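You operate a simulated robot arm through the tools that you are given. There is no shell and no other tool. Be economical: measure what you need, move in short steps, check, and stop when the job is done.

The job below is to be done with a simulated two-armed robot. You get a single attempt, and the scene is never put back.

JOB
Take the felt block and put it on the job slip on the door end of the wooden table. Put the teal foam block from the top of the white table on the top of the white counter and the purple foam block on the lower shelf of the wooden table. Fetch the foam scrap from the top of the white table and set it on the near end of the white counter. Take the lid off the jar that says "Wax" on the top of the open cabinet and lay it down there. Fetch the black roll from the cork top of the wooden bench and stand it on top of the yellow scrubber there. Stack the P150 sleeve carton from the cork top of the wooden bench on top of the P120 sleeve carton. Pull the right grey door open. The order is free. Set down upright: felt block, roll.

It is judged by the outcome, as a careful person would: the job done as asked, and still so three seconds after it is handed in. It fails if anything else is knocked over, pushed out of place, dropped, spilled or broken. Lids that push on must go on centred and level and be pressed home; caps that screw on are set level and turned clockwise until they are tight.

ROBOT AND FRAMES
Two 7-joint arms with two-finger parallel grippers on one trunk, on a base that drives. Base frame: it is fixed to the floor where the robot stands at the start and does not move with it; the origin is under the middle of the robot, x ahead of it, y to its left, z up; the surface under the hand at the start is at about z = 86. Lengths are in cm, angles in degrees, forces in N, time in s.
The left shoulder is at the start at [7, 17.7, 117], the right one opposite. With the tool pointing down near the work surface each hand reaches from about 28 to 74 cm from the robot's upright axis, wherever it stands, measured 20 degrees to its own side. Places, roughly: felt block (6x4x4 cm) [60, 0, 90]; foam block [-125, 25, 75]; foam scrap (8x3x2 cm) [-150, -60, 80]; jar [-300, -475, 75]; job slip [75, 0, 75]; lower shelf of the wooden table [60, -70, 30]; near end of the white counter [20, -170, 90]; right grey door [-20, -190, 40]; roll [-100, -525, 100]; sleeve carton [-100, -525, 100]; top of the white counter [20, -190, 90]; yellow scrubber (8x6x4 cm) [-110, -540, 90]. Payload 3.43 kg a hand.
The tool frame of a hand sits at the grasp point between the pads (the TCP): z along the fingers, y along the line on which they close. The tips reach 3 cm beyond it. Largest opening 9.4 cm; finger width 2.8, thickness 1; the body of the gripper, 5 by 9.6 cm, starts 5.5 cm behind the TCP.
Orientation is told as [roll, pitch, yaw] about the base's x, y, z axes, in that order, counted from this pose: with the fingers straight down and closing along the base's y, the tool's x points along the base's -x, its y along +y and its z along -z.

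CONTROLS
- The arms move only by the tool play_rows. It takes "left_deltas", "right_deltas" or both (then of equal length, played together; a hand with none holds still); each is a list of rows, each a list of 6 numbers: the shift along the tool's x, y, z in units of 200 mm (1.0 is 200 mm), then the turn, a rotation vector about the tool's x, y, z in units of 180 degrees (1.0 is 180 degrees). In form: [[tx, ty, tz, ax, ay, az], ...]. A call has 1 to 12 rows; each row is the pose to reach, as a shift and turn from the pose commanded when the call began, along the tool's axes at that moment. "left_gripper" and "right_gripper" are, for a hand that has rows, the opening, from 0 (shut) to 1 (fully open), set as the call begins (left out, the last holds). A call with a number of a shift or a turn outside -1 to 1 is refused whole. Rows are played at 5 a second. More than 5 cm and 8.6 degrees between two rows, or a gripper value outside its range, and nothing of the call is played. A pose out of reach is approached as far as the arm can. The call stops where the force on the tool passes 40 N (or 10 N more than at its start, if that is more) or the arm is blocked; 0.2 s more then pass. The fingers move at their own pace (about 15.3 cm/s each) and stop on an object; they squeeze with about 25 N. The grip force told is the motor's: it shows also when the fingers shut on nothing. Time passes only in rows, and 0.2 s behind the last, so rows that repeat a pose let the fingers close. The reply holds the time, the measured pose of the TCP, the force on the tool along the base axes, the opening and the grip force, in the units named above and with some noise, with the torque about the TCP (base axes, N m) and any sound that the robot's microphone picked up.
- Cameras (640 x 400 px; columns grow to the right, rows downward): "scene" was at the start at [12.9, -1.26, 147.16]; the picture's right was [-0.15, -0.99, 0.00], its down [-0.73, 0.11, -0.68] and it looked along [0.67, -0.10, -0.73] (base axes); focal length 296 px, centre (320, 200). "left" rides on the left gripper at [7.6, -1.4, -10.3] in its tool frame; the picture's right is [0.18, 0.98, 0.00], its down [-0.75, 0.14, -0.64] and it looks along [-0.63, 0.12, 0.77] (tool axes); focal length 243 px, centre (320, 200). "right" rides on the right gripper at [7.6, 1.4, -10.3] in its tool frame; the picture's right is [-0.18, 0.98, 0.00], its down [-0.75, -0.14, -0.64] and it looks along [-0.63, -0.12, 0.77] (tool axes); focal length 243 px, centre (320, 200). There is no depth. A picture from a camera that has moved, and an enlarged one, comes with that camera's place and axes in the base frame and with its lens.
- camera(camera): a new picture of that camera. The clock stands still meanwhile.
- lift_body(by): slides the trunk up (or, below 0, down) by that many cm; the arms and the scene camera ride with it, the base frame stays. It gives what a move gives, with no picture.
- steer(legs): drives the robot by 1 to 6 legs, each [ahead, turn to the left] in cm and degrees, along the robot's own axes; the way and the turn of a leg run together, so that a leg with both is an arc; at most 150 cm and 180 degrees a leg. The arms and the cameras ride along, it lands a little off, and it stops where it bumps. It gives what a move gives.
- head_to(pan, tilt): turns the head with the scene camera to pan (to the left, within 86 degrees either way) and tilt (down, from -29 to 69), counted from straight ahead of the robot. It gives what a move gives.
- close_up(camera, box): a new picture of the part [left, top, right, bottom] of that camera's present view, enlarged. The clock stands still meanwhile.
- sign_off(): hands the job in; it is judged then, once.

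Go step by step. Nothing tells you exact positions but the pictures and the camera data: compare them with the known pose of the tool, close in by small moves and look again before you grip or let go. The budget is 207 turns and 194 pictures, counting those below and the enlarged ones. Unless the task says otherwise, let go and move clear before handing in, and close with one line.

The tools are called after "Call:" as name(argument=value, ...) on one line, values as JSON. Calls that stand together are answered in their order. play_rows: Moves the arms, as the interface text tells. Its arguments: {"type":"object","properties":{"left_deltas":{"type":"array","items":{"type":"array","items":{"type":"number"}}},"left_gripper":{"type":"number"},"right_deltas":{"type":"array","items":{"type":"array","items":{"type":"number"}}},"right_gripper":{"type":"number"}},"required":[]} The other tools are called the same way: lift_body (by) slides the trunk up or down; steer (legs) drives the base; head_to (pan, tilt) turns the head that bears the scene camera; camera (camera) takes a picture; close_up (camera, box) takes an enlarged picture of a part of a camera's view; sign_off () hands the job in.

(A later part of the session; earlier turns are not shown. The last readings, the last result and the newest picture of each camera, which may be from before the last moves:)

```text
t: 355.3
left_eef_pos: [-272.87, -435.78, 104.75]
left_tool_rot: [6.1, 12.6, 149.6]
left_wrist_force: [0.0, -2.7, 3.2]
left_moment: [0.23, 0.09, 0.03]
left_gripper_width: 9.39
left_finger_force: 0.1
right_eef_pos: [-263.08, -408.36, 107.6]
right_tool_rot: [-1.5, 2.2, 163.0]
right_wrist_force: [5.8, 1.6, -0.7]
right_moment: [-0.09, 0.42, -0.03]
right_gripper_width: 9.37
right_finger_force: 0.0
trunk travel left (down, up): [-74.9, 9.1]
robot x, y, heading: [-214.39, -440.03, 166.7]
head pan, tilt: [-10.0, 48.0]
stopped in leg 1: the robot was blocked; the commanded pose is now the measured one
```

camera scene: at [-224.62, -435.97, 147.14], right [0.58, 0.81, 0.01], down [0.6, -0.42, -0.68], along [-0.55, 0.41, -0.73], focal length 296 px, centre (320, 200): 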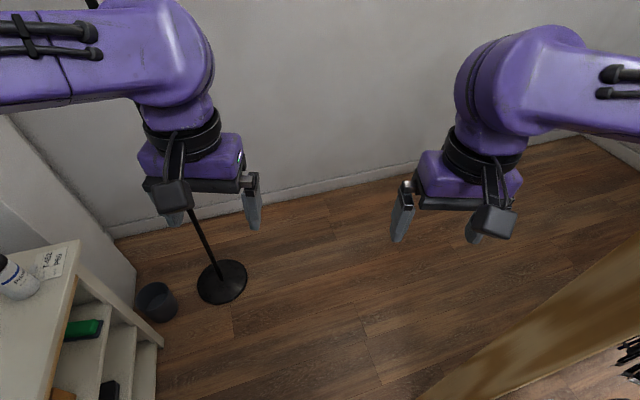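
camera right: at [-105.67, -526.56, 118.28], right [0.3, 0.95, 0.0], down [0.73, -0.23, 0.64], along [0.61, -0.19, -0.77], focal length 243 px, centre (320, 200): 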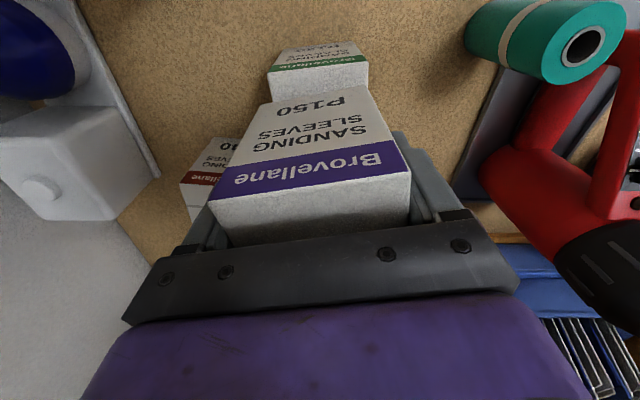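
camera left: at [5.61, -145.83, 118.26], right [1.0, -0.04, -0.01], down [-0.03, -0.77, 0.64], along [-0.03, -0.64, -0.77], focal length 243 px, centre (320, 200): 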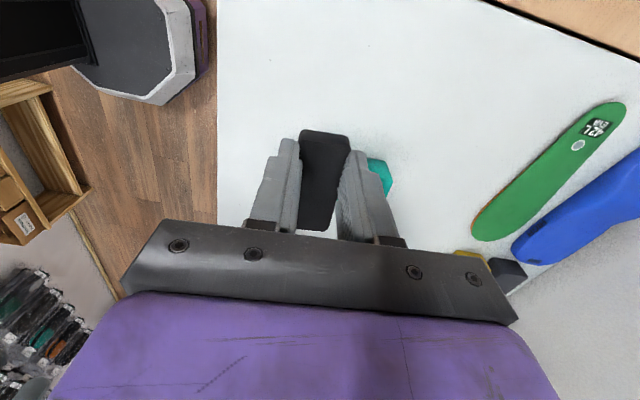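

Call:
head_to(pan=30, tilt=35)

Call:
camera(camera="scene")

Call:
head_to(pan=-70, tilt=45)

Call:
camera(camera="scene")

```text
t: 356.3
left_eef_pos: [-261.28, -438.34, 110.11]
left_tool_rot: [8.1, 7.3, 148.6]
left_wrist_force: [-1.1, -0.3, 0.5]
left_moment: [-0.01, -0.06, 0.01]
left_gripper_width: 9.42
left_finger_force: 0.0
right_eef_pos: [-251.37, -411.41, 113.15]
right_tool_rot: [-1.4, -4.6, 163.5]
right_wrist_force: [-1.1, -1.1, 0.9]
right_moment: [-0.01, -0.09, -0.01]
right_gripper_width: 9.42
right_finger_force: 0.1
trunk travel left (down, up): [-74.9, 9.1]
robot x, y, heading: [-214.12, -439.9, 166.6]
head pan, tilt: [30.0, 35.0]
```

```text
44 pictures are left
camera scene: at [-226.05, -441.77, 149.0], right [-0.28, 0.96, 0.0], down [0.54, 0.16, -0.82], along [-0.79, -0.23, -0.57], focal length 296 px, centre (320, 200)
```

scene: 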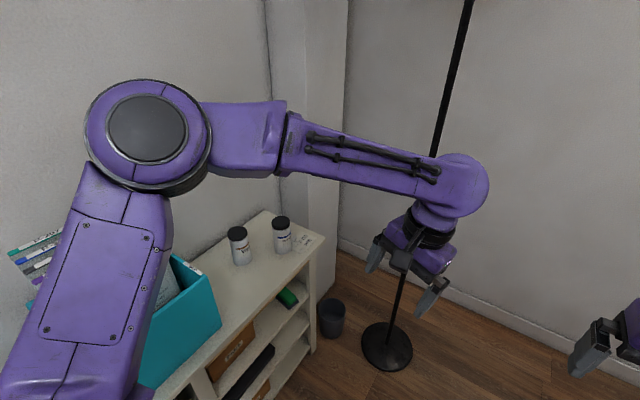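

```text
t: 358.1
left_eef_pos: [-263.51, -438.29, 109.38]
left_tool_rot: [7.4, 7.9, 149.3]
left_wrist_force: [0.1, 0.8, 0.1]
left_moment: [-0.01, -0.06, 0.03]
left_gripper_width: 9.41
left_finger_force: 0.1
right_eef_pos: [-253.67, -411.07, 112.51]
right_tool_rot: [-1.2, -3.5, 163.5]
right_wrist_force: [0.5, -0.6, 0.4]
right_moment: [0.0, 0.02, 0.01]
right_gripper_width: 9.41
right_finger_force: 0.0
trunk travel left (down, up): [-74.9, 9.1]
robot x, y, heading: [-214.68, -440.25, 166.9]
head pan, tilt: [-70.0, 45.0]
```

```text
43 pictures are left
camera scene: at [-220.12, -430.92, 147.37], right [0.99, 0.12, 0.0], down [0.08, -0.7, -0.71], along [-0.08, 0.7, -0.71], focal length 296 px, centre (320, 200)
```

scene: 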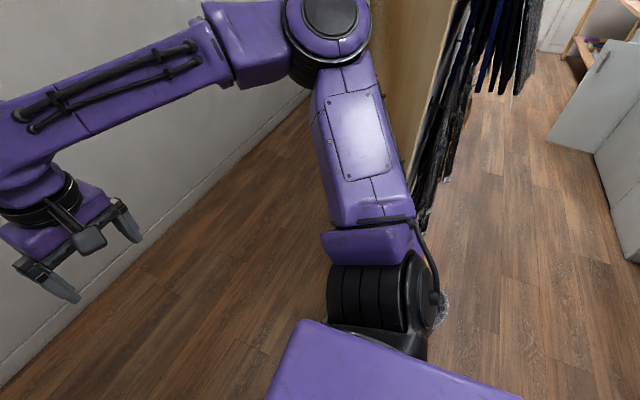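

The right elbow sticks far out against the wall end. I stretch the right hand forward and inward to draw the elbow in, then continue.

Call:
play_rows(right_deltas=[[-0.15, 0.05, 0, 0, 0, 0], [-0.3, 0.12, 0, 0, 0, 0], [-0.45, 0.2, 0, 0, 0, 0], [-0.6, 0.3, 0, 0, 0, 0], [-0.75, 0.4, 0, 0, 0, 0], [-0.88, 0.5, 0, 0, 0, 0]])

Call:
steer(legs=[[0, 3], [14, -3]])

Call:
camera(camera="scene")

```text
t: 359.5
left_eef_pos: [-263.81, -438.33, 109.2]
left_tool_rot: [7.4, 8.0, 149.3]
left_wrist_force: [-0.4, -0.9, 0.0]
left_moment: [0.02, -0.02, 0.02]
left_gripper_width: 9.41
left_finger_force: 0.1
right_eef_pos: [-273.54, -415.77, 113.17]
right_tool_rot: [-1.4, -3.5, 163.5]
right_wrist_force: [-0.6, -0.1, -0.1]
right_moment: [0.01, 0.01, -0.01]
right_gripper_width: 9.41
right_finger_force: 0.1
trunk travel left (down, up): [-74.9, 9.1]
robot x, y, heading: [-214.26, -439.83, 166.8]
head pan, tilt: [-70.0, 45.0]
```

```text
t: 361.2
left_eef_pos: [-277.05, -435.33, 109.43]
left_tool_rot: [7.5, 7.9, 149.2]
left_wrist_force: [0.3, 0.9, -0.9]
left_moment: [-0.01, 0.0, -0.02]
left_gripper_width: 9.42
left_finger_force: 0.0
right_eef_pos: [-286.75, -412.72, 113.4]
right_tool_rot: [-1.3, -3.6, 163.3]
right_wrist_force: [-0.4, -0.6, 0.6]
right_moment: [-0.03, 0.0, 0.02]
right_gripper_width: 9.41
right_finger_force: 0.1
trunk travel left (down, up): [-74.9, 9.1]
robot x, y, heading: [-227.75, -436.99, 167.0]
head pan, tilt: [-70.0, 45.0]
```

```text
42 pictures are left
camera scene: at [-233.61, -427.98, 147.38], right [0.99, 0.12, 0.0], down [0.08, -0.7, -0.71], along [-0.09, 0.7, -0.71], focal length 296 px, centre (320, 200)
```

scene: 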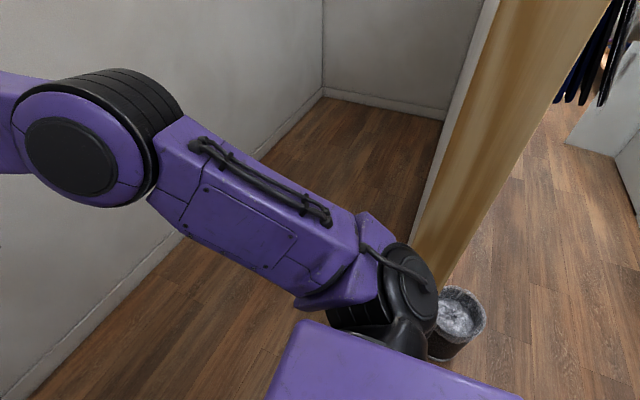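

Past the wall end now. I continue, retract the right hand, and turn to face the cabinet.

Call:
steer(legs=[[0, -6], [16, 0]])

Call:
play_rows(right_deltas=[[0.2, -0.05, 0, 0, 0.005, 0], [0.4, -0.1, 0, 0, 0.01, 0], [0.6, -0.15, 0, 0, 0.015, 0], [0.8, -0.2, 0, 0, 0.02, 0], [0.95, -0.25, 0, 0, 0.02, 0]])

Call:
steer(legs=[[14, 0], [0, 95]])

Call:
head_to(pan=-10, tilt=45)

Call:
camera(camera="scene")

```text
t: 363.2
left_eef_pos: [-291.9, -424.99, 109.44]
left_tool_rot: [7.5, 7.9, 143.3]
left_wrist_force: [0.5, -0.3, 0.0]
left_moment: [0.02, 0.0, 0.0]
left_gripper_width: 9.37
left_finger_force: 0.0
right_eef_pos: [-299.0, -401.6, 113.47]
right_tool_rot: [-1.3, -3.6, 157.4]
right_wrist_force: [0.2, 0.2, 0.5]
right_moment: [-0.02, 0.02, -0.01]
right_gripper_width: 9.4
right_finger_force: 0.1
trunk travel left (down, up): [-74.9, 9.1]
robot x, y, heading: [-243.21, -431.72, 160.7]
head pan, tilt: [-70.0, 45.0]
```

```text
t: 364.4
left_eef_pos: [-291.96, -424.96, 109.41]
left_tool_rot: [7.5, 7.9, 143.2]
left_wrist_force: [0.5, -0.4, 0.4]
left_moment: [0.02, 0.01, 0.0]
left_gripper_width: 9.42
left_finger_force: 0.1
right_eef_pos: [-279.61, -404.09, 112.38]
right_tool_rot: [-1.2, 0.0, 157.2]
right_wrist_force: [0.1, 1.2, 0.4]
right_moment: [-0.01, 0.02, -0.01]
right_gripper_width: 9.37
right_finger_force: 0.1
trunk travel left (down, up): [-74.9, 9.1]
robot x, y, heading: [-243.36, -431.6, 160.8]
head pan, tilt: [-70.0, 45.0]
```

```text
t: 369.7
left_eef_pos: [-259.17, -476.57, 109.42]
left_tool_rot: [7.5, 8.0, -122.0]
left_wrist_force: [0.5, 0.7, -0.1]
left_moment: [-0.03, 0.0, 0.0]
left_gripper_width: 9.43
left_finger_force: 0.0
right_eef_pos: [-280.91, -466.13, 112.22]
right_tool_rot: [-1.3, 0.1, -108.0]
right_wrist_force: [0.4, -0.2, -0.5]
right_moment: [0.0, -0.03, 0.01]
right_gripper_width: 9.39
right_finger_force: 0.1
trunk travel left (down, up): [-74.9, 9.1]
robot x, y, heading: [-256.35, -427.26, -104.2]
head pan, tilt: [-70.0, 45.0]
```

```text
t: 371.0
left_eef_pos: [-259.25, -476.57, 109.22]
left_tool_rot: [7.4, 7.9, -122.1]
left_wrist_force: [0.0, 0.4, -0.6]
left_moment: [-0.02, -0.02, 0.01]
left_gripper_width: 9.42
left_finger_force: 0.1
right_eef_pos: [-280.76, -466.12, 112.22]
right_tool_rot: [-1.3, 0.1, -108.0]
right_wrist_force: [0.0, 0.3, -0.6]
right_moment: [-0.03, -0.03, -0.04]
right_gripper_width: 9.38
right_finger_force: 0.1
trunk travel left (down, up): [-74.9, 9.1]
robot x, y, heading: [-256.34, -427.48, -104.4]
head pan, tilt: [-10.0, 45.0]
```

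```text
41 pictures are left
camera scene: at [-260.88, -439.65, 147.37], right [-0.91, 0.41, 0.0], down [0.29, 0.64, -0.71], along [-0.29, -0.64, -0.71], focal length 296 px, centre (320, 200)
```

scene: 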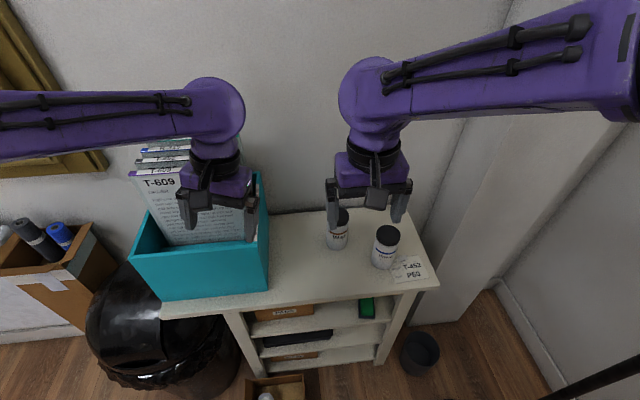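

Call:
close_up(camera="scene", box=[300, 180, 460, 300])

Call:
camera(camera="right")

```text
3.33 times, centred on (380, 240) of scene
camera zoom: at [-260.88, -439.65, 147.37], right [-0.91, 0.41, 0.0], down [0.29, 0.64, -0.71], along [-0.29, -0.64, -0.71], focal length 988 px, centre (120, 67)
```

zoom: 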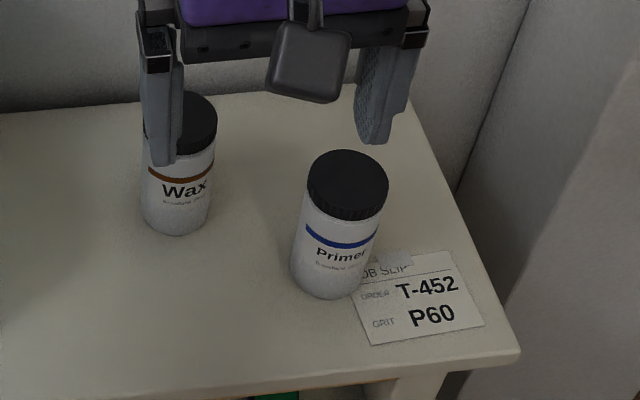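

```text
39 pictures are left
camera right: at [-276.98, -459.41, 122.6], right [0.88, -0.48, -0.02], down [-0.35, -0.68, 0.64], along [-0.32, -0.56, -0.76], focal length 243 px, centre (320, 200)
```

right: 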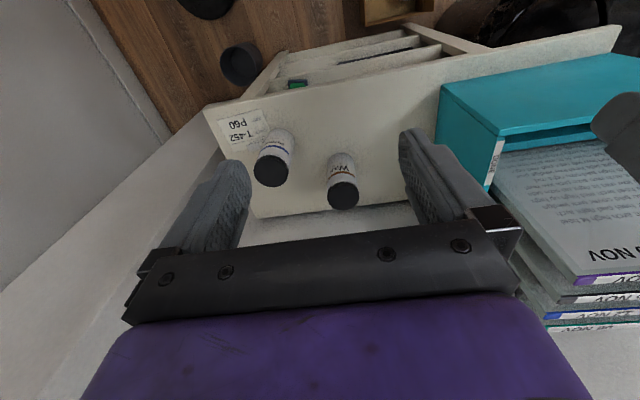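

The left jar is "Wax", lid top at about [-287.1, -485.8, 88.3]; cabinet top ≈ 76. I bring the right hand above it.

Call:
play_rows(right_deltas=[[-0.2, 0, 0, 0, 0.002, 0], [-0.4, 0, 0, 0.001, 0.004, 0], [-0.6, 0, 0, 0.002, 0.006, 0], [-0.8, 0, 0, 0.002, 0.007, 0], [-1.0, 0, 0.1, 0.002, 0.007, 0], [-1.0, 0, 0.3, 0.002, 0.007, 0], [-1.0, 0, 0.5, 0.002, 0.007, 0], [-1.0, 0, 0.65, 0.002, 0.007, 0]])

Call:
camera(camera="right")

```text
t: 372.8
left_eef_pos: [-259.18, -476.69, 109.31]
left_tool_rot: [7.5, 8.0, -122.0]
left_wrist_force: [-0.3, -0.9, 0.6]
left_moment: [0.01, -0.01, -0.03]
left_gripper_width: 9.4
left_finger_force: 0.1
right_eef_pos: [-287.33, -485.23, 99.09]
right_tool_rot: [-1.6, 1.4, -108.0]
right_wrist_force: [0.2, -0.6, 0.1]
right_moment: [0.02, 0.0, 0.01]
right_gripper_width: 9.39
right_finger_force: 0.0
trunk travel left (down, up): [-74.9, 9.1]
robot x, y, heading: [-256.32, -426.9, -104.4]
head pan, tilt: [-10.0, 45.0]
```

```text
38 pictures are left
camera right: at [-283.49, -478.7, 109.6], right [0.88, -0.48, -0.03], down [-0.35, -0.69, 0.63], along [-0.32, -0.54, -0.78], focal length 243 px, centre (320, 200)
```

right: 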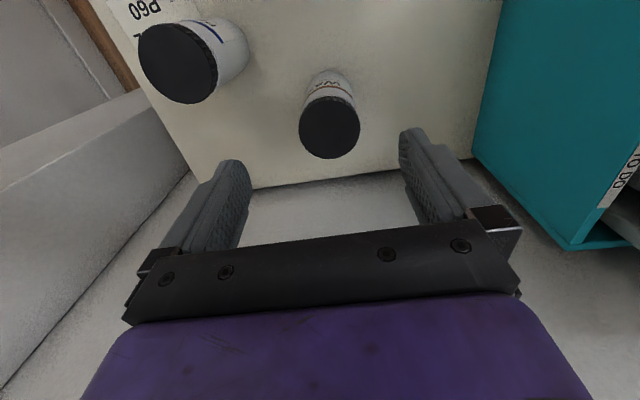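

Call:
play_rows(right_deltas=[[-0.03, 0.007, 0.05, -0.004, -0.004, 0], [-0.058, 0.014, 0.15, -0.0089, -0.0078, 0], [-0.058, 0.014, 0.25, -0.0089, -0.0078, 0], [-0.058, 0.014, 0.33, -0.0089, -0.0078, 0]])

Call:
camera(camera="right")

Call:
close_up(camera="scene", box=[290, 170, 430, 290])

```text
t: 373.8
left_eef_pos: [-259.27, -476.59, 109.34]
left_tool_rot: [7.5, 8.0, -122.0]
left_wrist_force: [-0.2, -0.4, 0.5]
left_moment: [0.02, 0.01, -0.01]
left_gripper_width: 9.4
left_finger_force: 0.0
right_eef_pos: [-287.6, -486.04, 92.59]
right_tool_rot: [-0.1, -0.1, -108.1]
right_wrist_force: [-0.2, -0.6, 0.2]
right_moment: [-0.04, -0.04, 0.0]
right_gripper_width: 9.42
right_finger_force: 0.0
trunk travel left (down, up): [-74.9, 9.1]
robot x, y, heading: [-256.5, -427.21, -104.0]
head pan, tilt: [-10.0, 45.0]
```

```text
37 pictures are left
camera right: at [-283.92, -479.27, 102.93], right [0.88, -0.48, 0.0], down [-0.37, -0.67, 0.64], along [-0.31, -0.56, -0.77], focal length 243 px, centre (320, 200)
```

right: 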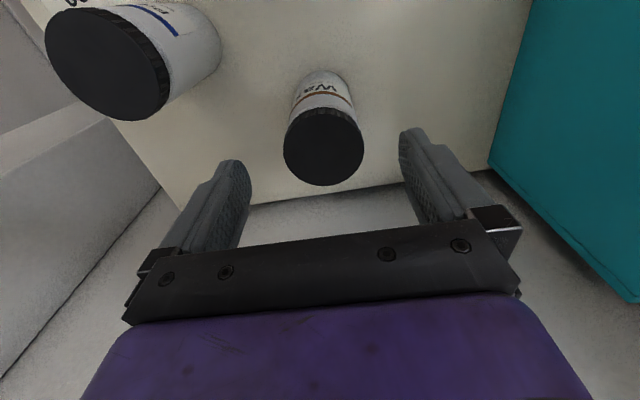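

```text
3.33 times, centred on (360, 230) of scene
camera zoom: at [-260.91, -439.72, 147.36], right [-0.91, 0.41, 0.0], down [0.29, 0.64, -0.71], along [-0.29, -0.64, -0.71], focal length 988 px, centre (187, 100)
```

zoom: 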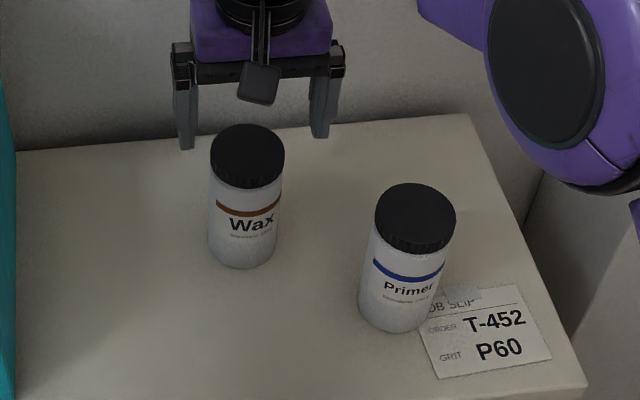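

Refined: lid top ≈ [-287.8, -487, 86.3]. I centre and lower around the lid.

Call:
play_rows(right_deltas=[[-0.05, 0.006, 0.05, 0, 0, 0], [-0.05, 0.006, 0.15, 0, 0, 0], [-0.05, 0.006, 0.22, 0, 0, 0], [-0.05, 0.006, 0.255, 0, 0, 0]])

Call:
close_up(camera="scene", box=[290, 170, 430, 290])

Call:
camera(camera="right")

```text
t: 374.8
left_eef_pos: [-259.12, -476.5, 109.18]
left_tool_rot: [7.6, 8.0, -121.9]
left_wrist_force: [-0.8, 0.0, -0.7]
left_moment: [0.02, 0.0, -0.02]
left_gripper_width: 9.43
left_finger_force: 0.0
right_eef_pos: [-287.83, -487.11, 87.66]
right_tool_rot: [-0.1, -0.1, -108.1]
right_wrist_force: [0.2, 0.2, 0.3]
right_moment: [0.0, -0.02, 0.0]
right_gripper_width: 9.41
right_finger_force: 0.1
trunk travel left (down, up): [-74.9, 9.1]
robot x, y, heading: [-256.39, -427.32, -104.5]
head pan, tilt: [-10.0, 45.0]
```

```text
3.33 times, centred on (360, 230) of scene
camera zoom: at [-260.89, -439.69, 147.36], right [-0.91, 0.41, 0.0], down [0.29, 0.64, -0.71], along [-0.29, -0.64, -0.71], focal length 988 px, centre (187, 100)
```

zoom: 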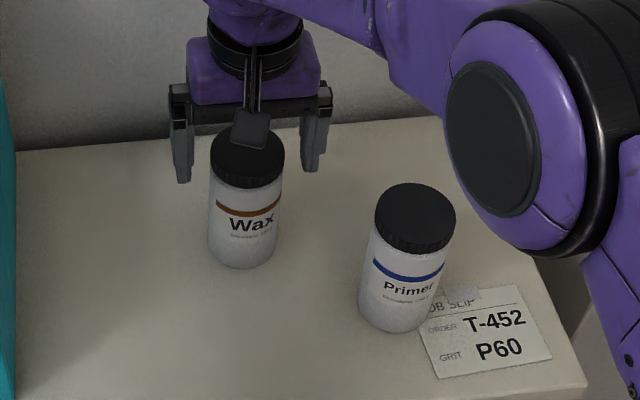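

```text
34 pictures are left
camera right: at [-284.06, -480.21, 97.84], right [0.88, -0.48, 0.0], down [-0.37, -0.67, 0.64], along [-0.31, -0.56, -0.77], focal length 243 px, centre (320, 200)
```

right: 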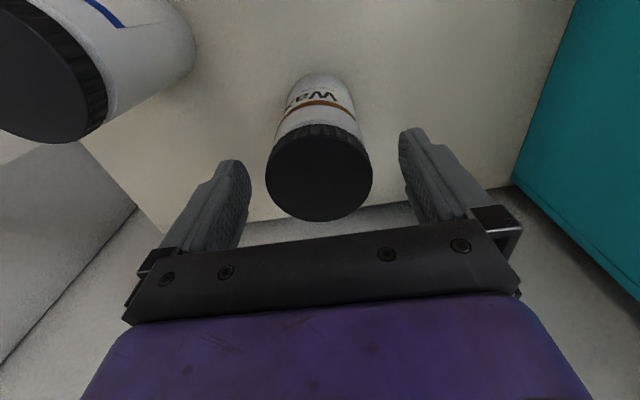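

Call:
play_rows(right_deltas=[[0, 0, 0.012, 0, 0, 0], [0, 0, 0.012, 0, 0, 0]])

Call:
play_rows(right_deltas=[[0, 0, 0, 0, 0, 0], [0, 0, 0, 0, 0, 0], [0, 0, 0, 0, 0, 0]], right_gripper=0)

Call:
play_rows(right_deltas=[[0, 0, 0, 0, 0, -0.02], [0, 0, 0, 0, 0, -0.05], [0, 0, 0, 0, 0, -0.08], [0, 0, 0, 0, 0, -0.11], [0, 0, 0, 0, 0, -0.14]])

Call:
close_up(camera="scene", box=[290, 170, 430, 290])

```text
t: 375.4
left_eef_pos: [-259.13, -476.51, 109.25]
left_tool_rot: [7.5, 8.0, -121.9]
left_wrist_force: [0.1, 0.8, 0.1]
left_moment: [0.02, 0.01, 0.02]
left_gripper_width: 9.43
left_finger_force: 0.1
right_eef_pos: [-287.74, -486.96, 87.32]
right_tool_rot: [-0.1, 0.0, -108.1]
right_wrist_force: [0.1, 1.1, 1.0]
right_moment: [-0.04, -0.01, -0.01]
right_gripper_width: 9.41
right_finger_force: 0.1
trunk travel left (down, up): [-74.9, 9.1]
robot x, y, heading: [-256.45, -427.34, -104.3]
head pan, tilt: [-10.0, 45.0]
```

```text
t: 376.2
left_eef_pos: [-259.21, -476.5, 109.39]
left_tool_rot: [7.5, 7.9, -122.0]
left_wrist_force: [0.5, 0.1, 0.7]
left_moment: [0.02, 0.0, 0.04]
left_gripper_width: 9.41
left_finger_force: 0.0
right_eef_pos: [-287.81, -487.05, 87.31]
right_tool_rot: [-0.1, -0.1, -108.0]
right_wrist_force: [-0.7, -0.8, 1.4]
right_moment: [-0.12, -0.01, -0.01]
right_gripper_width: 6.1
right_finger_force: 25.1
trunk travel left (down, up): [-74.9, 9.1]
robot x, y, heading: [-256.3, -427.24, -104.3]
head pan, tilt: [-10.0, 45.0]
```

```text
t: 377.4
left_eef_pos: [-259.14, -476.53, 109.32]
left_tool_rot: [7.6, 7.9, -122.0]
left_wrist_force: [0.6, 0.2, 0.5]
left_moment: [0.01, 0.0, 0.01]
left_gripper_width: 9.41
left_finger_force: 0.0
right_eef_pos: [-287.82, -487.05, 87.28]
right_tool_rot: [-0.1, 0.0, -82.7]
right_wrist_force: [-0.8, -1.5, 2.1]
right_moment: [-0.18, -0.15, -0.04]
right_gripper_width: 6.07
right_finger_force: 24.7
trunk travel left (down, up): [-74.9, 9.1]
robot x, y, heading: [-256.24, -427.74, -104.2]
head pan, tilt: [-10.0, 45.0]
```

```text
3.33 times, centred on (360, 230) of scene
camera zoom: at [-260.86, -439.65, 147.37], right [-0.91, 0.41, 0.0], down [0.29, 0.64, -0.71], along [-0.29, -0.64, -0.71], focal length 988 px, centre (187, 100)
```

zoom: 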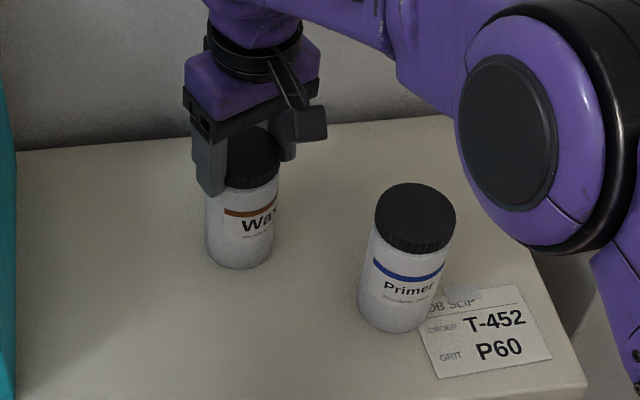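

The jar turned along with the lid. I try a straight lift by 2 cm to see whether the lid simply pulls off.

Call:
play_rows(right_deltas=[[0, 0, -0.03, 0, 0, 0], [0, 0, -0.06, 0, 0, 0], [0, 0, -0.1, 0, 0, 0]])

Call:
close_up(camera="scene", box=[290, 170, 430, 290])

```text
t: 378.2
left_eef_pos: [-259.26, -476.59, 109.3]
left_tool_rot: [7.4, 8.1, -122.0]
left_wrist_force: [0.4, -0.3, -0.5]
left_moment: [-0.01, -0.02, 0.02]
left_gripper_width: 9.42
left_finger_force: 0.0
right_eef_pos: [-287.83, -487.02, 89.21]
right_tool_rot: [0.1, 0.1, -82.8]
right_wrist_force: [-0.1, -0.1, -4.0]
right_moment: [0.02, 0.01, -0.01]
right_gripper_width: 6.08
right_finger_force: 25.3
trunk travel left (down, up): [-74.9, 9.1]
robot x, y, heading: [-256.15, -427.44, -104.2]
head pan, tilt: [-10.0, 45.0]
```

```text
3.33 times, centred on (360, 230) of scene
camera zoom: at [-260.9, -439.7, 147.36], right [-0.91, 0.41, 0.0], down [0.29, 0.64, -0.71], along [-0.29, -0.64, -0.71], focal length 988 px, centre (187, 100)
```

zoom: 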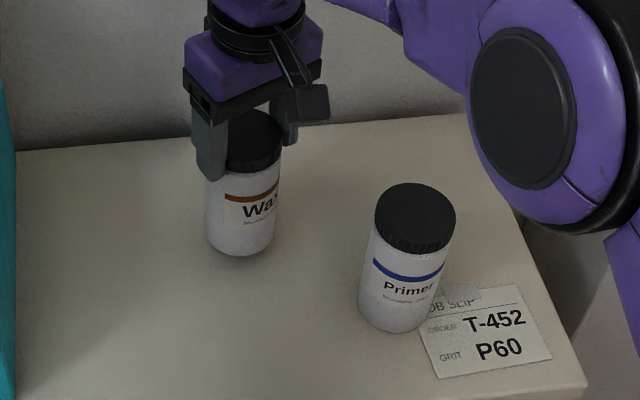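

The jar comes up with the lid, so I set it back down, keep the right grip on the lid, and bring in the left hand, tilted 45°, to hold the jar body.

Call:
play_rows(right_deltas=[[0, 0, 0.05, 0, 0, 0], [0, 0, 0.096, 0, 0, 0]], left_deltas=[[0.03, -0.08, -0.1, 0.006, -0.006, 0.01], [0.06, -0.16, -0.15, 0.012, -0.012, 0.02]])

Call:
play_rows(left_deltas=[[0.04, -0.12, 0, 0.01, -0.01, 0.012], [0.08, -0.25, 0, 0.02, -0.02, 0.024], [0.12, -0.38, 0, 0.03, -0.032, 0.036], [0.15, -0.49, 0, 0.03, -0.032, 0.047]])

Call:
play_rows(left_deltas=[[0, 0, 0, 0, -0.042, 0], [0, 0, 0, 0, -0.084, 0], [0, 0, 0, 0, -0.125, 0], [0, 0, 0, 0, -0.167, 0], [0, 0, 0, 0, -0.208, 0], [0, 0, 0, 0, -0.25, 0]])

Call:
camera(camera="scene")

```text
t: 378.8
left_eef_pos: [-261.82, -474.05, 111.99]
left_tool_rot: [5.0, 6.1, -125.9]
left_wrist_force: [0.8, -0.2, -0.5]
left_moment: [0.02, 0.01, 0.0]
left_gripper_width: 9.39
left_finger_force: 0.1
right_eef_pos: [-287.85, -486.98, 87.35]
right_tool_rot: [-0.1, 0.1, -82.8]
right_wrist_force: [-0.5, -0.5, -3.6]
right_moment: [0.02, 0.0, -0.01]
right_gripper_width: 6.1
right_finger_force: 25.1
trunk travel left (down, up): [-74.9, 9.1]
robot x, y, heading: [-256.72, -427.16, -104.4]
head pan, tilt: [-10.0, 45.0]
```

```text
t: 379.8
left_eef_pos: [-267.95, -465.64, 111.52]
left_tool_rot: [-1.1, 0.8, -134.5]
left_wrist_force: [-0.9, 0.3, -0.2]
left_moment: [0.0, -0.05, 0.04]
left_gripper_width: 9.41
left_finger_force: 0.1
right_eef_pos: [-287.97, -486.97, 87.31]
right_tool_rot: [0.0, 0.0, -82.8]
right_wrist_force: [-0.7, -0.5, -3.0]
right_moment: [0.0, -0.02, 0.05]
right_gripper_width: 6.08
right_finger_force: 24.9
trunk travel left (down, up): [-74.9, 9.1]
robot x, y, heading: [-256.33, -427.5, -104.2]
head pan, tilt: [-10.0, 45.0]
```

```text
t: 381.2
left_eef_pos: [-267.88, -465.68, 111.48]
left_tool_rot: [-1.8, -44.3, -133.3]
left_wrist_force: [-0.2, -0.4, -0.5]
left_moment: [-0.01, 0.0, -0.01]
left_gripper_width: 9.43
left_finger_force: 0.1
right_eef_pos: [-287.82, -487.1, 87.42]
right_tool_rot: [0.0, -0.1, -82.9]
right_wrist_force: [0.7, 1.2, -2.0]
right_moment: [0.01, -0.02, 0.03]
right_gripper_width: 6.1
right_finger_force: 25.5
trunk travel left (down, up): [-74.9, 9.1]
robot x, y, heading: [-256.4, -427.61, -104.3]
head pan, tilt: [-10.0, 45.0]
```

```text
31 pictures are left
camera scene: at [-260.84, -439.71, 147.36], right [-0.91, 0.41, 0.0], down [0.29, 0.64, -0.71], along [-0.29, -0.64, -0.71], focal length 296 px, centre (320, 200)
```

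scene: 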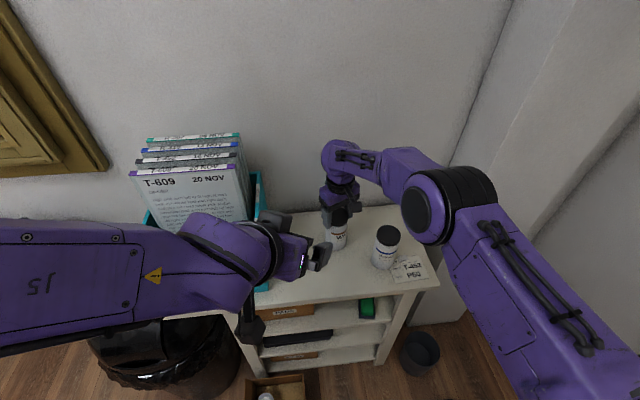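

The left hand already points straight at the jar body. I advance it 20 cm along its axis and look.

Call:
play_rows(left_deltas=[[0.01, 0, 0.2, 0.01, 0, 0], [0.02, 0, 0.4, 0.01, 0, 0], [0.03, 0, 0.6, 0.01, 0, 0], [0.04, 0, 0.8, 0.01, 0, 0], [0.05, 0.004, 1.0, 0.01, 0, 0]])

Call:
camera(camera="left")

Call:
close_up(camera="scene", box=[230, 140, 430, 310])

```text
t: 382.4
left_eef_pos: [-277.3, -475.26, 96.41]
left_tool_rot: [-3.4, -44.2, -133.5]
left_wrist_force: [0.7, -0.1, -0.4]
left_moment: [0.04, 0.03, 0.01]
left_gripper_width: 9.41
left_finger_force: 0.0
right_eef_pos: [-287.78, -487.12, 87.27]
right_tool_rot: [-0.1, 0.0, -82.8]
right_wrist_force: [0.0, -0.3, -3.3]
right_moment: [0.01, 0.0, -0.04]
right_gripper_width: 6.06
right_finger_force: 25.6
trunk travel left (down, up): [-74.9, 9.1]
robot x, y, heading: [-256.36, -427.03, -104.2]
head pan, tilt: [-10.0, 45.0]
```

```text
30 pictures are left
camera left: at [-269.27, -465.36, 98.49], right [0.78, -0.61, -0.17], down [0.06, -0.19, 0.98], along [-0.63, -0.77, -0.11], focal length 243 px, centre (320, 200)
```

left: 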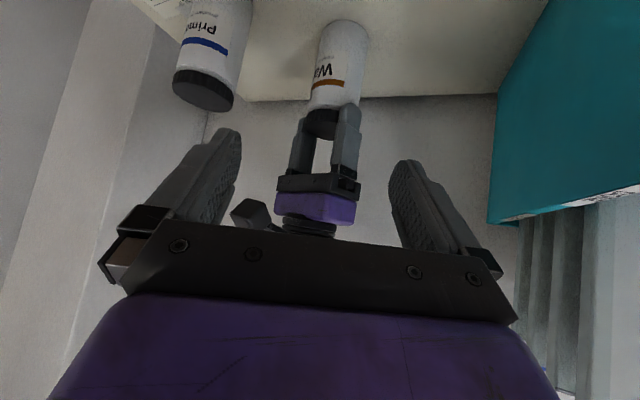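

```text
2.35 times, centred on (330, 225) of scene
camera zoom: at [-260.92, -439.82, 147.36], right [-0.91, 0.41, 0.0], down [0.29, 0.65, -0.71], along [-0.29, -0.64, -0.71], focal length 698 px, centre (296, 141)
```

zoom: 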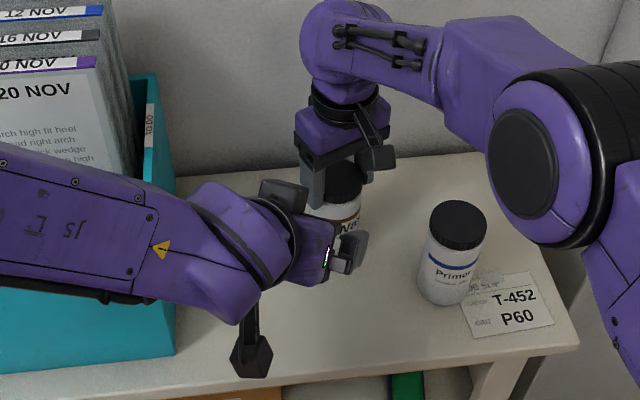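

The geometry is good. I advance the remaining distance around the jar body.

Call:
play_rows(left_deltas=[[0, 0.004, 0.18, -0.01, 0, 0], [0.003, 0.009, 0.36, -0.019, 0, 0], [0.006, 0.013, 0.54, -0.019, 0, 0], [0.008, 0.017, 0.72, -0.019, 0, 0]])

Call:
camera(camera="left")

```text
t: 383.4
left_eef_pos: [-284.56, -482.04, 86.13]
left_tool_rot: [0.1, -44.2, -133.5]
left_wrist_force: [0.2, -0.7, 0.2]
left_moment: [-0.03, 0.01, -0.02]
left_gripper_width: 9.42
left_finger_force: 0.1
right_eef_pos: [-287.8, -487.06, 87.29]
right_tool_rot: [-0.1, 0.0, -82.8]
right_wrist_force: [0.5, 0.3, -3.2]
right_moment: [0.03, -0.03, -0.01]
right_gripper_width: 6.1
right_finger_force: 25.0
trunk travel left (down, up): [-74.9, 9.1]
robot x, y, heading: [-256.5, -427.6, -104.3]
head pan, tilt: [-10.0, 45.0]
```

```text
28 pictures are left
camera left: at [-277.02, -471.8, 88.16], right [0.81, -0.58, -0.13], down [0.04, -0.16, 0.99], along [-0.59, -0.8, -0.11], focal length 243 px, centre (320, 200)
```

left: 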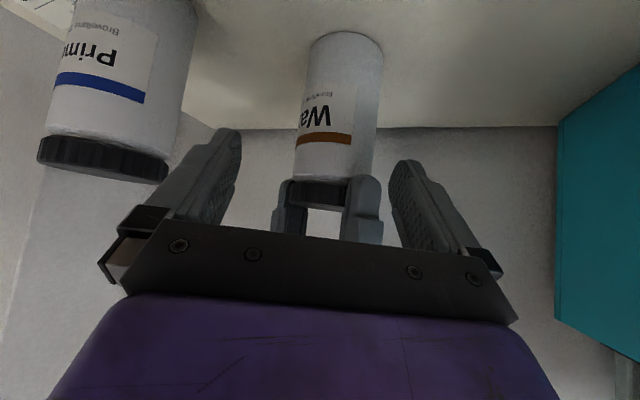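

Call:
play_rows(left_deltas=[[0, 0.03, 0.08, 0, 0, 0], [0, 0.053, 0.18, 0, 0, 0], [0, 0.053, 0.27, 0, 0, 0], [0, 0.053, 0.34, 0, 0, 0]])

Call:
camera(camera="left")

```text
t: 384.3
left_eef_pos: [-287.08, -485.0, 81.78]
left_tool_rot: [-0.3, -44.0, -133.8]
left_wrist_force: [1.2, 1.7, 0.3]
left_moment: [-0.08, 0.0, 0.03]
left_gripper_width: 9.38
left_finger_force: 0.1
right_eef_pos: [-288.14, -487.34, 87.43]
right_tool_rot: [-0.3, -0.7, -83.3]
right_wrist_force: [-0.5, -0.7, -3.4]
right_moment: [0.0, 0.06, -0.05]
right_gripper_width: 6.08
right_finger_force: 24.7
trunk travel left (down, up): [-74.9, 9.1]
robot x, y, heading: [-256.23, -427.38, -104.4]
head pan, tilt: [-10.0, 45.0]
stopped in row 4 (left hand): the force on the tool passed its limit at 61 N (the readings are from after the stop); the commanded pose is now the measured one
```

```text
27 pictures are left
camera left: at [-279.25, -474.92, 83.83], right [0.8, -0.59, -0.13], down [0.04, -0.17, 0.98], along [-0.6, -0.79, -0.11], focal length 243 px, centre (320, 200)
```

left: 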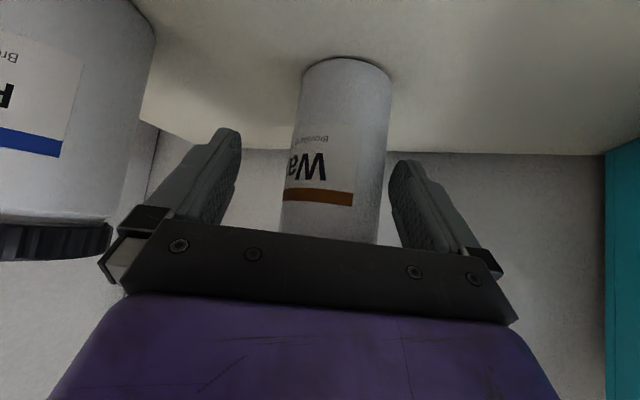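

Call:
play_rows(left_deltas=[[0, 0.02, 0, 0, 0, 0], [0, 0.04, 0, 0, 0, 0]])

Call:
play_rows(left_deltas=[[0, 0, 0, 0, 0, 0], [0, 0, 0, 0, 0, 0], [0, 0, 0, 0, 0, 0]], left_gripper=0)

Call:
camera(camera="left")

```text
t: 384.9
left_eef_pos: [-286.76, -485.27, 81.71]
left_tool_rot: [-0.6, -44.1, -133.9]
left_wrist_force: [-11.5, 35.3, 12.2]
left_moment: [-2.73, -1.1, 0.55]
left_gripper_width: 9.4
left_finger_force: 0.1
right_eef_pos: [-287.81, -487.48, 87.64]
right_tool_rot: [-0.2, -1.0, -83.4]
right_wrist_force: [10.7, -36.5, -16.3]
right_moment: [0.39, 0.58, -1.24]
right_gripper_width: 6.09
right_finger_force: 24.7
trunk travel left (down, up): [-74.9, 9.1]
robot x, y, heading: [-256.5, -427.35, -104.3]
head pan, tilt: [-10.0, 45.0]
```

```text
t: 385.7
left_eef_pos: [-286.6, -485.28, 81.58]
left_tool_rot: [-0.4, -43.9, -134.0]
left_wrist_force: [-9.2, 44.6, 4.2]
left_moment: [-2.99, -1.77, 0.88]
left_gripper_width: 6.14
left_finger_force: 24.9
right_eef_pos: [-288.03, -487.4, 87.63]
right_tool_rot: [-0.3, -1.1, -83.4]
right_wrist_force: [6.6, -44.5, -3.3]
right_moment: [0.13, 1.41, -1.73]
right_gripper_width: 6.15
right_finger_force: 24.9
trunk travel left (down, up): [-74.9, 9.1]
robot x, y, heading: [-255.98, -427.03, -104.4]
head pan, tilt: [-10.0, 45.0]
```

```text
26 pictures are left
camera left: at [-278.79, -475.1, 83.77], right [0.8, -0.59, -0.13], down [0.04, -0.17, 0.98], along [-0.6, -0.79, -0.12], focal length 243 px, centre (320, 200)
```

left: 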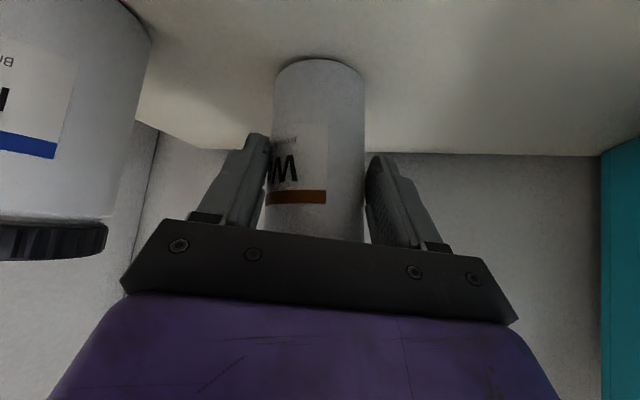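

Call:
play_rows(left_deltas=[[0, 0, -0.02, 0, 0, 0], [0, 0, -0.04, 0, 0, 0]], left_gripper=0.75)

Call:
play_rows(left_deltas=[[0, 0, 0, 0, 0, 0], [0, 0, 0, 0, 0, 0], [0, 0, 0, 0, 0, 0]], left_gripper=0)

```text
t: 386.3
left_eef_pos: [-286.21, -485.14, 82.36]
left_tool_rot: [-0.4, -44.0, -133.9]
left_wrist_force: [-18.0, 27.9, -11.0]
left_moment: [-2.09, -1.14, 0.4]
left_gripper_width: 7.06
left_finger_force: 0.0
right_eef_pos: [-288.02, -487.3, 87.64]
right_tool_rot: [-0.3, -0.9, -83.2]
right_wrist_force: [19.0, -28.2, 13.8]
right_moment: [0.69, -0.23, -1.4]
right_gripper_width: 6.02
right_finger_force: 25.2
trunk travel left (down, up): [-74.9, 9.1]
robot x, y, heading: [-256.2, -426.87, -104.4]
head pan, tilt: [-10.0, 45.0]
```

```text
t: 387.1
left_eef_pos: [-286.14, -485.02, 82.45]
left_tool_rot: [-0.2, -44.1, -133.9]
left_wrist_force: [-17.3, 28.6, -6.8]
left_moment: [-2.04, -0.64, 0.28]
left_gripper_width: 6.06
left_finger_force: 24.5
right_eef_pos: [-287.95, -487.4, 87.66]
right_tool_rot: [-0.2, -0.9, -83.3]
right_wrist_force: [17.4, -29.7, 12.7]
right_moment: [0.51, -0.55, -1.21]
right_gripper_width: 6.03
right_finger_force: 25.2
trunk travel left (down, up): [-74.9, 9.1]
robot x, y, heading: [-256.27, -427.27, -104.3]
head pan, tilt: [-10.0, 45.0]
```

The tilted left hand crowds the right one. Better: lift the jar by its lid into the air and hold the body with the left hand fully level. I back the left hand out, lift, and level it.

Call:
play_rows(left_deltas=[[0, 0, 0, 0, 0, 0], [0, 0, -0.1, 0, 0, 0], [0, 0, -0.3, 0, 0, 0], [0, 0, -0.5, 0, 0, 0], [0, 0, -0.7, 0, 0, 0], [0, 0, -0.9, 0, 0, 0]], left_gripper=1)

Call:
play_rows(right_deltas=[[0, 0, -0.1, 0, 0, 0], [0, 0, -0.22, 0, 0, 0], [0, 0, -0.34, 0, 0, 0], [0, 0, -0.46, 0, 0, 0], [0, 0, -0.58, 0, 0, 0], [0, 0, -0.68, 0, 0, 0]], left_deltas=[[0, 0, 0, 0, -0.042, 0], [0, 0, 0, 0, -0.085, 0], [0, 0, 0, 0, -0.128, 0], [0, 0, 0, 0, -0.17, 0], [0, 0, 0, 0, -0.213, 0], [0, 0, 0, 0, -0.255, 0]])

Call:
camera(camera="left")

Call:
close_up(camera="scene", box=[230, 120, 430, 300])

```text
t: 388.5
left_eef_pos: [-277.13, -476.16, 95.44]
left_tool_rot: [-0.2, -44.2, -133.8]
left_wrist_force: [0.5, 0.5, -0.1]
left_moment: [0.0, -0.03, 0.01]
left_gripper_width: 9.42
left_finger_force: 0.0
right_eef_pos: [-287.97, -487.18, 87.58]
right_tool_rot: [-0.4, -0.6, -83.1]
right_wrist_force: [-0.6, 0.8, -0.1]
right_moment: [-0.01, 0.01, -0.01]
right_gripper_width: 6.01
right_finger_force: 25.2
trunk travel left (down, up): [-74.9, 9.1]
robot x, y, heading: [-256.2, -426.79, -104.6]
head pan, tilt: [-10.0, 45.0]
```

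```text
t: 389.9
left_eef_pos: [-277.61, -475.76, 95.7]
left_tool_rot: [-18.1, -89.9, -115.4]
left_wrist_force: [-0.1, -0.1, -0.1]
left_moment: [-0.01, -0.02, -0.02]
left_gripper_width: 9.39
left_finger_force: 0.0
left hand out of reach, approached as far as the arm can: row 6
right_eef_pos: [-288.01, -487.29, 101.15]
right_tool_rot: [-0.4, -0.6, -83.3]
right_wrist_force: [0.9, -0.2, -3.6]
right_moment: [0.0, 0.0, 0.03]
right_gripper_width: 6.02
right_finger_force: 25.0
trunk travel left (down, up): [-74.9, 9.1]
robot x, y, heading: [-256.29, -427.19, -104.1]
head pan, tilt: [-10.0, 45.0]
```

```text
25 pictures are left
camera left: at [-271.62, -467.33, 88.13], right [0.71, -0.68, -0.18], down [0.54, 0.37, 0.75], along [-0.44, -0.64, 0.63], focal length 243 px, centre (320, 200)
```

left: 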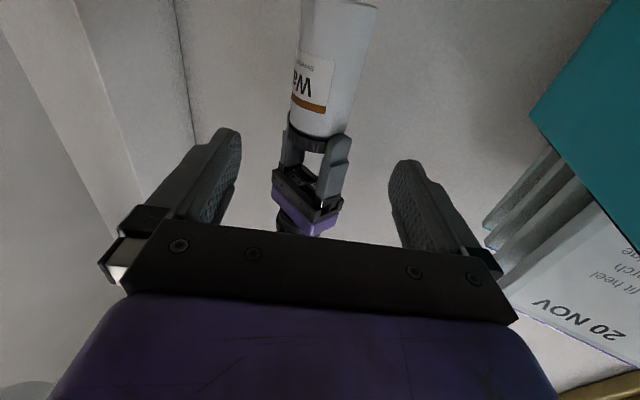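

```text
2.22 times, centred on (330, 210) of scene
camera zoom: at [-260.8, -439.79, 147.35], right [-0.91, 0.41, 0.0], down [0.29, 0.65, -0.71], along [-0.29, -0.64, -0.71], focal length 659 px, centre (298, 178)
```

zoom: 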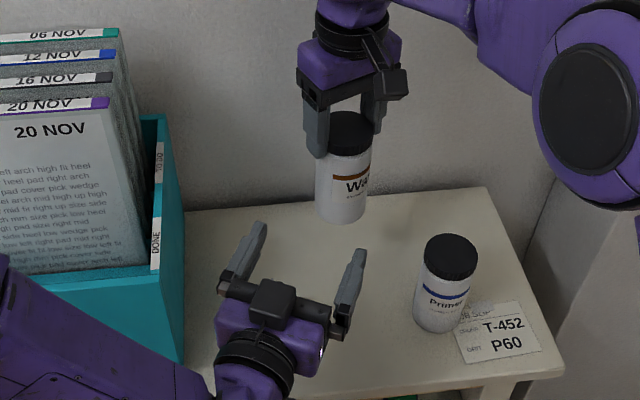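

The left hand is level and aimed at the jar. I lower it 3.7 cm and advance around the jar body.

Call:
play_rows(left_deltas=[[0.09, 0.01, 0, 0, 0, 0], [0.185, 0.025, 0, 0, 0, 0], [0.185, 0.025, 0.2, 0, 0, 0], [0.185, 0.025, 0.4, 0, 0, 0], [0.185, 0.025, 0.56, 0, 0, 0], [0.185, 0.025, 0.7, 0, 0, 0]])

Call:
camera(camera="left")

Call:
close_up(camera="scene", box=[260, 120, 420, 260])

```text
t: 391.3
left_eef_pos: [-288.15, -485.49, 93.11]
left_tool_rot: [31.4, -89.2, -163.2]
left_wrist_force: [0.0, -0.2, -0.6]
left_moment: [0.0, -0.03, 0.01]
left_gripper_width: 9.45
left_finger_force: 0.1
left hand out of reach, approached as far as the arm can: row 1, 2, 3, 4, 5, 6
right_eef_pos: [-287.85, -487.27, 101.16]
right_tool_rot: [-0.2, -0.7, -83.2]
right_wrist_force: [-0.7, -0.3, -3.9]
right_moment: [-0.04, 0.02, 0.0]
right_gripper_width: 6.05
right_finger_force: 24.8
trunk travel left (down, up): [-74.9, 9.1]
robot x, y, heading: [-256.17, -427.25, -104.3]
head pan, tilt: [-10.0, 45.0]
```

```text
23 pictures are left
camera left: at [-282.16, -476.89, 85.68], right [0.73, -0.66, -0.18], down [0.52, 0.38, 0.76], along [-0.43, -0.65, 0.62], focal length 243 px, centre (320, 200)
```

left: 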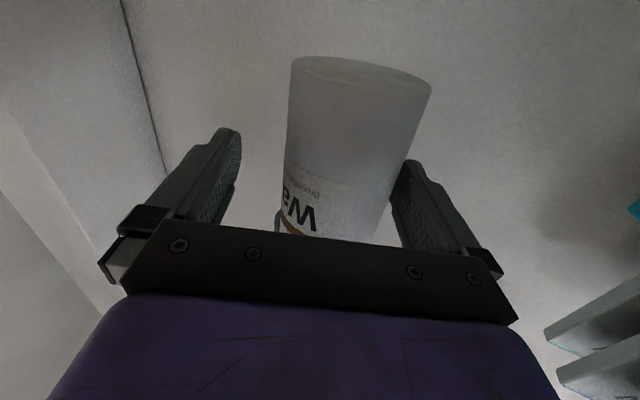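

```text
2.86 times, centred on (340, 190) of scene
camera zoom: at [-260.99, -439.77, 147.35], right [-0.91, 0.41, 0.0], down [0.29, 0.65, -0.71], along [-0.29, -0.64, -0.71], focal length 847 px, centre (263, 229)
```

zoom: 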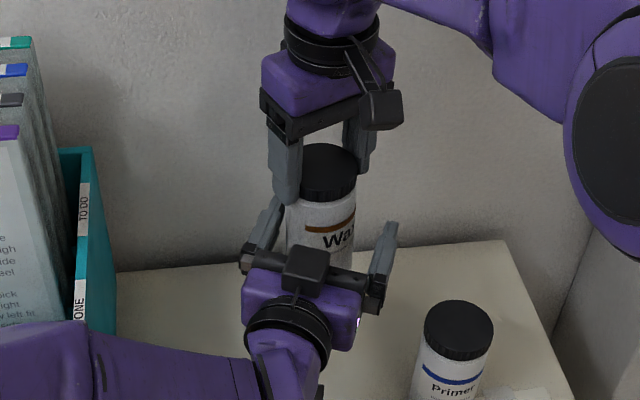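

Call:
play_rows(right_deltas=[[0.028, -0.023, 0, 0, 0, 0], [0.055, -0.046, 0, 0, 0, 0]])

Call:
play_rows(left_deltas=[[0, 0, 0, 0, 0, 0], [0, 0, 0, 0, 0, 0], [0, 0, 0, 0, 0, 0]], left_gripper=0)

Call:
camera(camera="left")

```text
t: 391.9
left_eef_pos: [-287.81, -485.5, 93.19]
left_tool_rot: [31.0, -89.0, -162.9]
left_wrist_force: [-0.2, -0.1, -0.6]
left_moment: [-0.01, 0.02, -0.01]
left_gripper_width: 9.39
left_finger_force: 0.1
right_eef_pos: [-288.97, -486.2, 101.06]
right_tool_rot: [-0.3, -0.6, -83.3]
right_wrist_force: [-1.2, -0.2, -2.0]
right_moment: [0.0, 0.0, 0.03]
right_gripper_width: 6.05
right_finger_force: 25.0
trunk travel left (down, up): [-74.9, 9.1]
robot x, y, heading: [-256.71, -427.09, -104.5]
head pan, tilt: [-10.0, 45.0]
```

```text
t: 392.7
left_eef_pos: [-288.04, -485.44, 93.27]
left_tool_rot: [30.2, -89.0, -162.3]
left_wrist_force: [-10.9, 11.8, 0.6]
left_moment: [-0.12, -0.43, -0.1]
left_gripper_width: 6.07
left_finger_force: 24.5
right_eef_pos: [-288.81, -486.25, 101.14]
right_tool_rot: [-0.2, -0.8, -83.3]
right_wrist_force: [11.3, -10.9, -2.2]
right_moment: [-0.74, -0.54, -0.11]
right_gripper_width: 6.03
right_finger_force: 24.7
trunk travel left (down, up): [-74.9, 9.1]
robot x, y, heading: [-256.32, -427.12, -104.2]
head pan, tilt: [-10.0, 45.0]
```

```text
21 pictures are left
camera left: at [-282.1, -476.74, 85.65], right [0.73, -0.66, -0.18], down [0.52, 0.38, 0.76], along [-0.44, -0.65, 0.62], focal length 243 px, centre (320, 200)
```

left: 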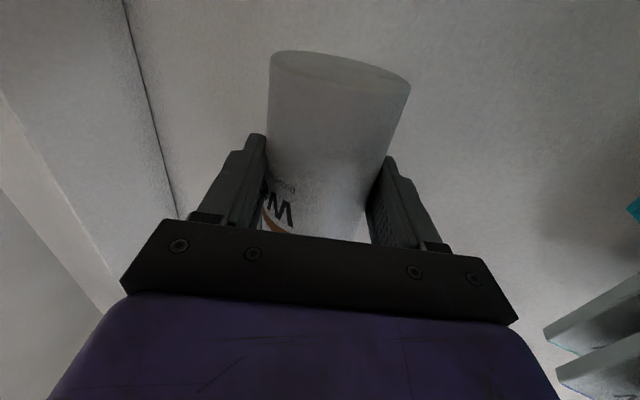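

The left hand grips the jar body. Now I turn the lid counter-clockwise.

Call:
play_rows(right_deltas=[[0, 0, 0, 0, 0, -0.035], [0, 0, 0, 0, 0, -0.07], [0, 0, 0, 0, 0, -0.105], [0, 0, 0, 0, 0, -0.14], [0, 0, 0, 0, 0, -0.175], [0, 0, 0, 0, 0, -0.21], [0, 0, 0, 0, 0, -0.245], [0, 0, 0, 0, 0, -0.28]])

Call:
close_up(camera="scene", box=[260, 120, 420, 260])

```text
t: 394.5
left_eef_pos: [-287.91, -485.51, 93.2]
left_tool_rot: [29.9, -89.0, -161.8]
left_wrist_force: [17.9, 9.0, -0.5]
left_moment: [-0.39, 0.7, 0.56]
left_gripper_width: 6.1
left_finger_force: 25.0
right_eef_pos: [-289.23, -486.15, 101.13]
right_tool_rot: [-0.8, -0.1, -32.7]
right_wrist_force: [-18.1, -9.2, -3.8]
right_moment: [-0.41, 0.74, -0.56]
right_gripper_width: 6.12
right_finger_force: 25.9
trunk travel left (down, up): [-74.9, 9.1]
robot x, y, heading: [-256.4, -427.05, -104.5]
head pan, tilt: [-10.0, 45.0]
```

```text
2.86 times, centred on (340, 190) of scene
camera zoom: at [-260.93, -439.71, 147.36], right [-0.91, 0.41, 0.0], down [0.29, 0.64, -0.71], along [-0.29, -0.64, -0.71], focal length 847 px, centre (263, 229)
```

zoom: 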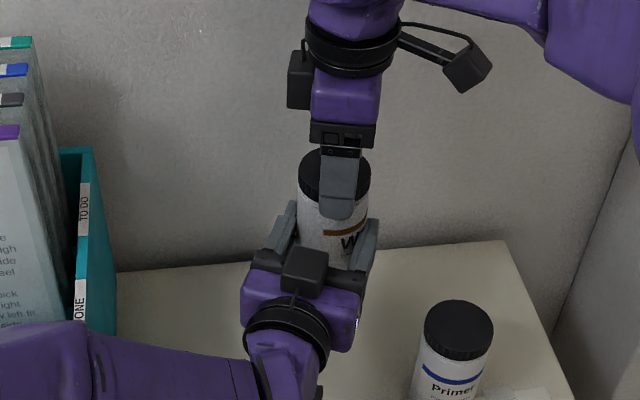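

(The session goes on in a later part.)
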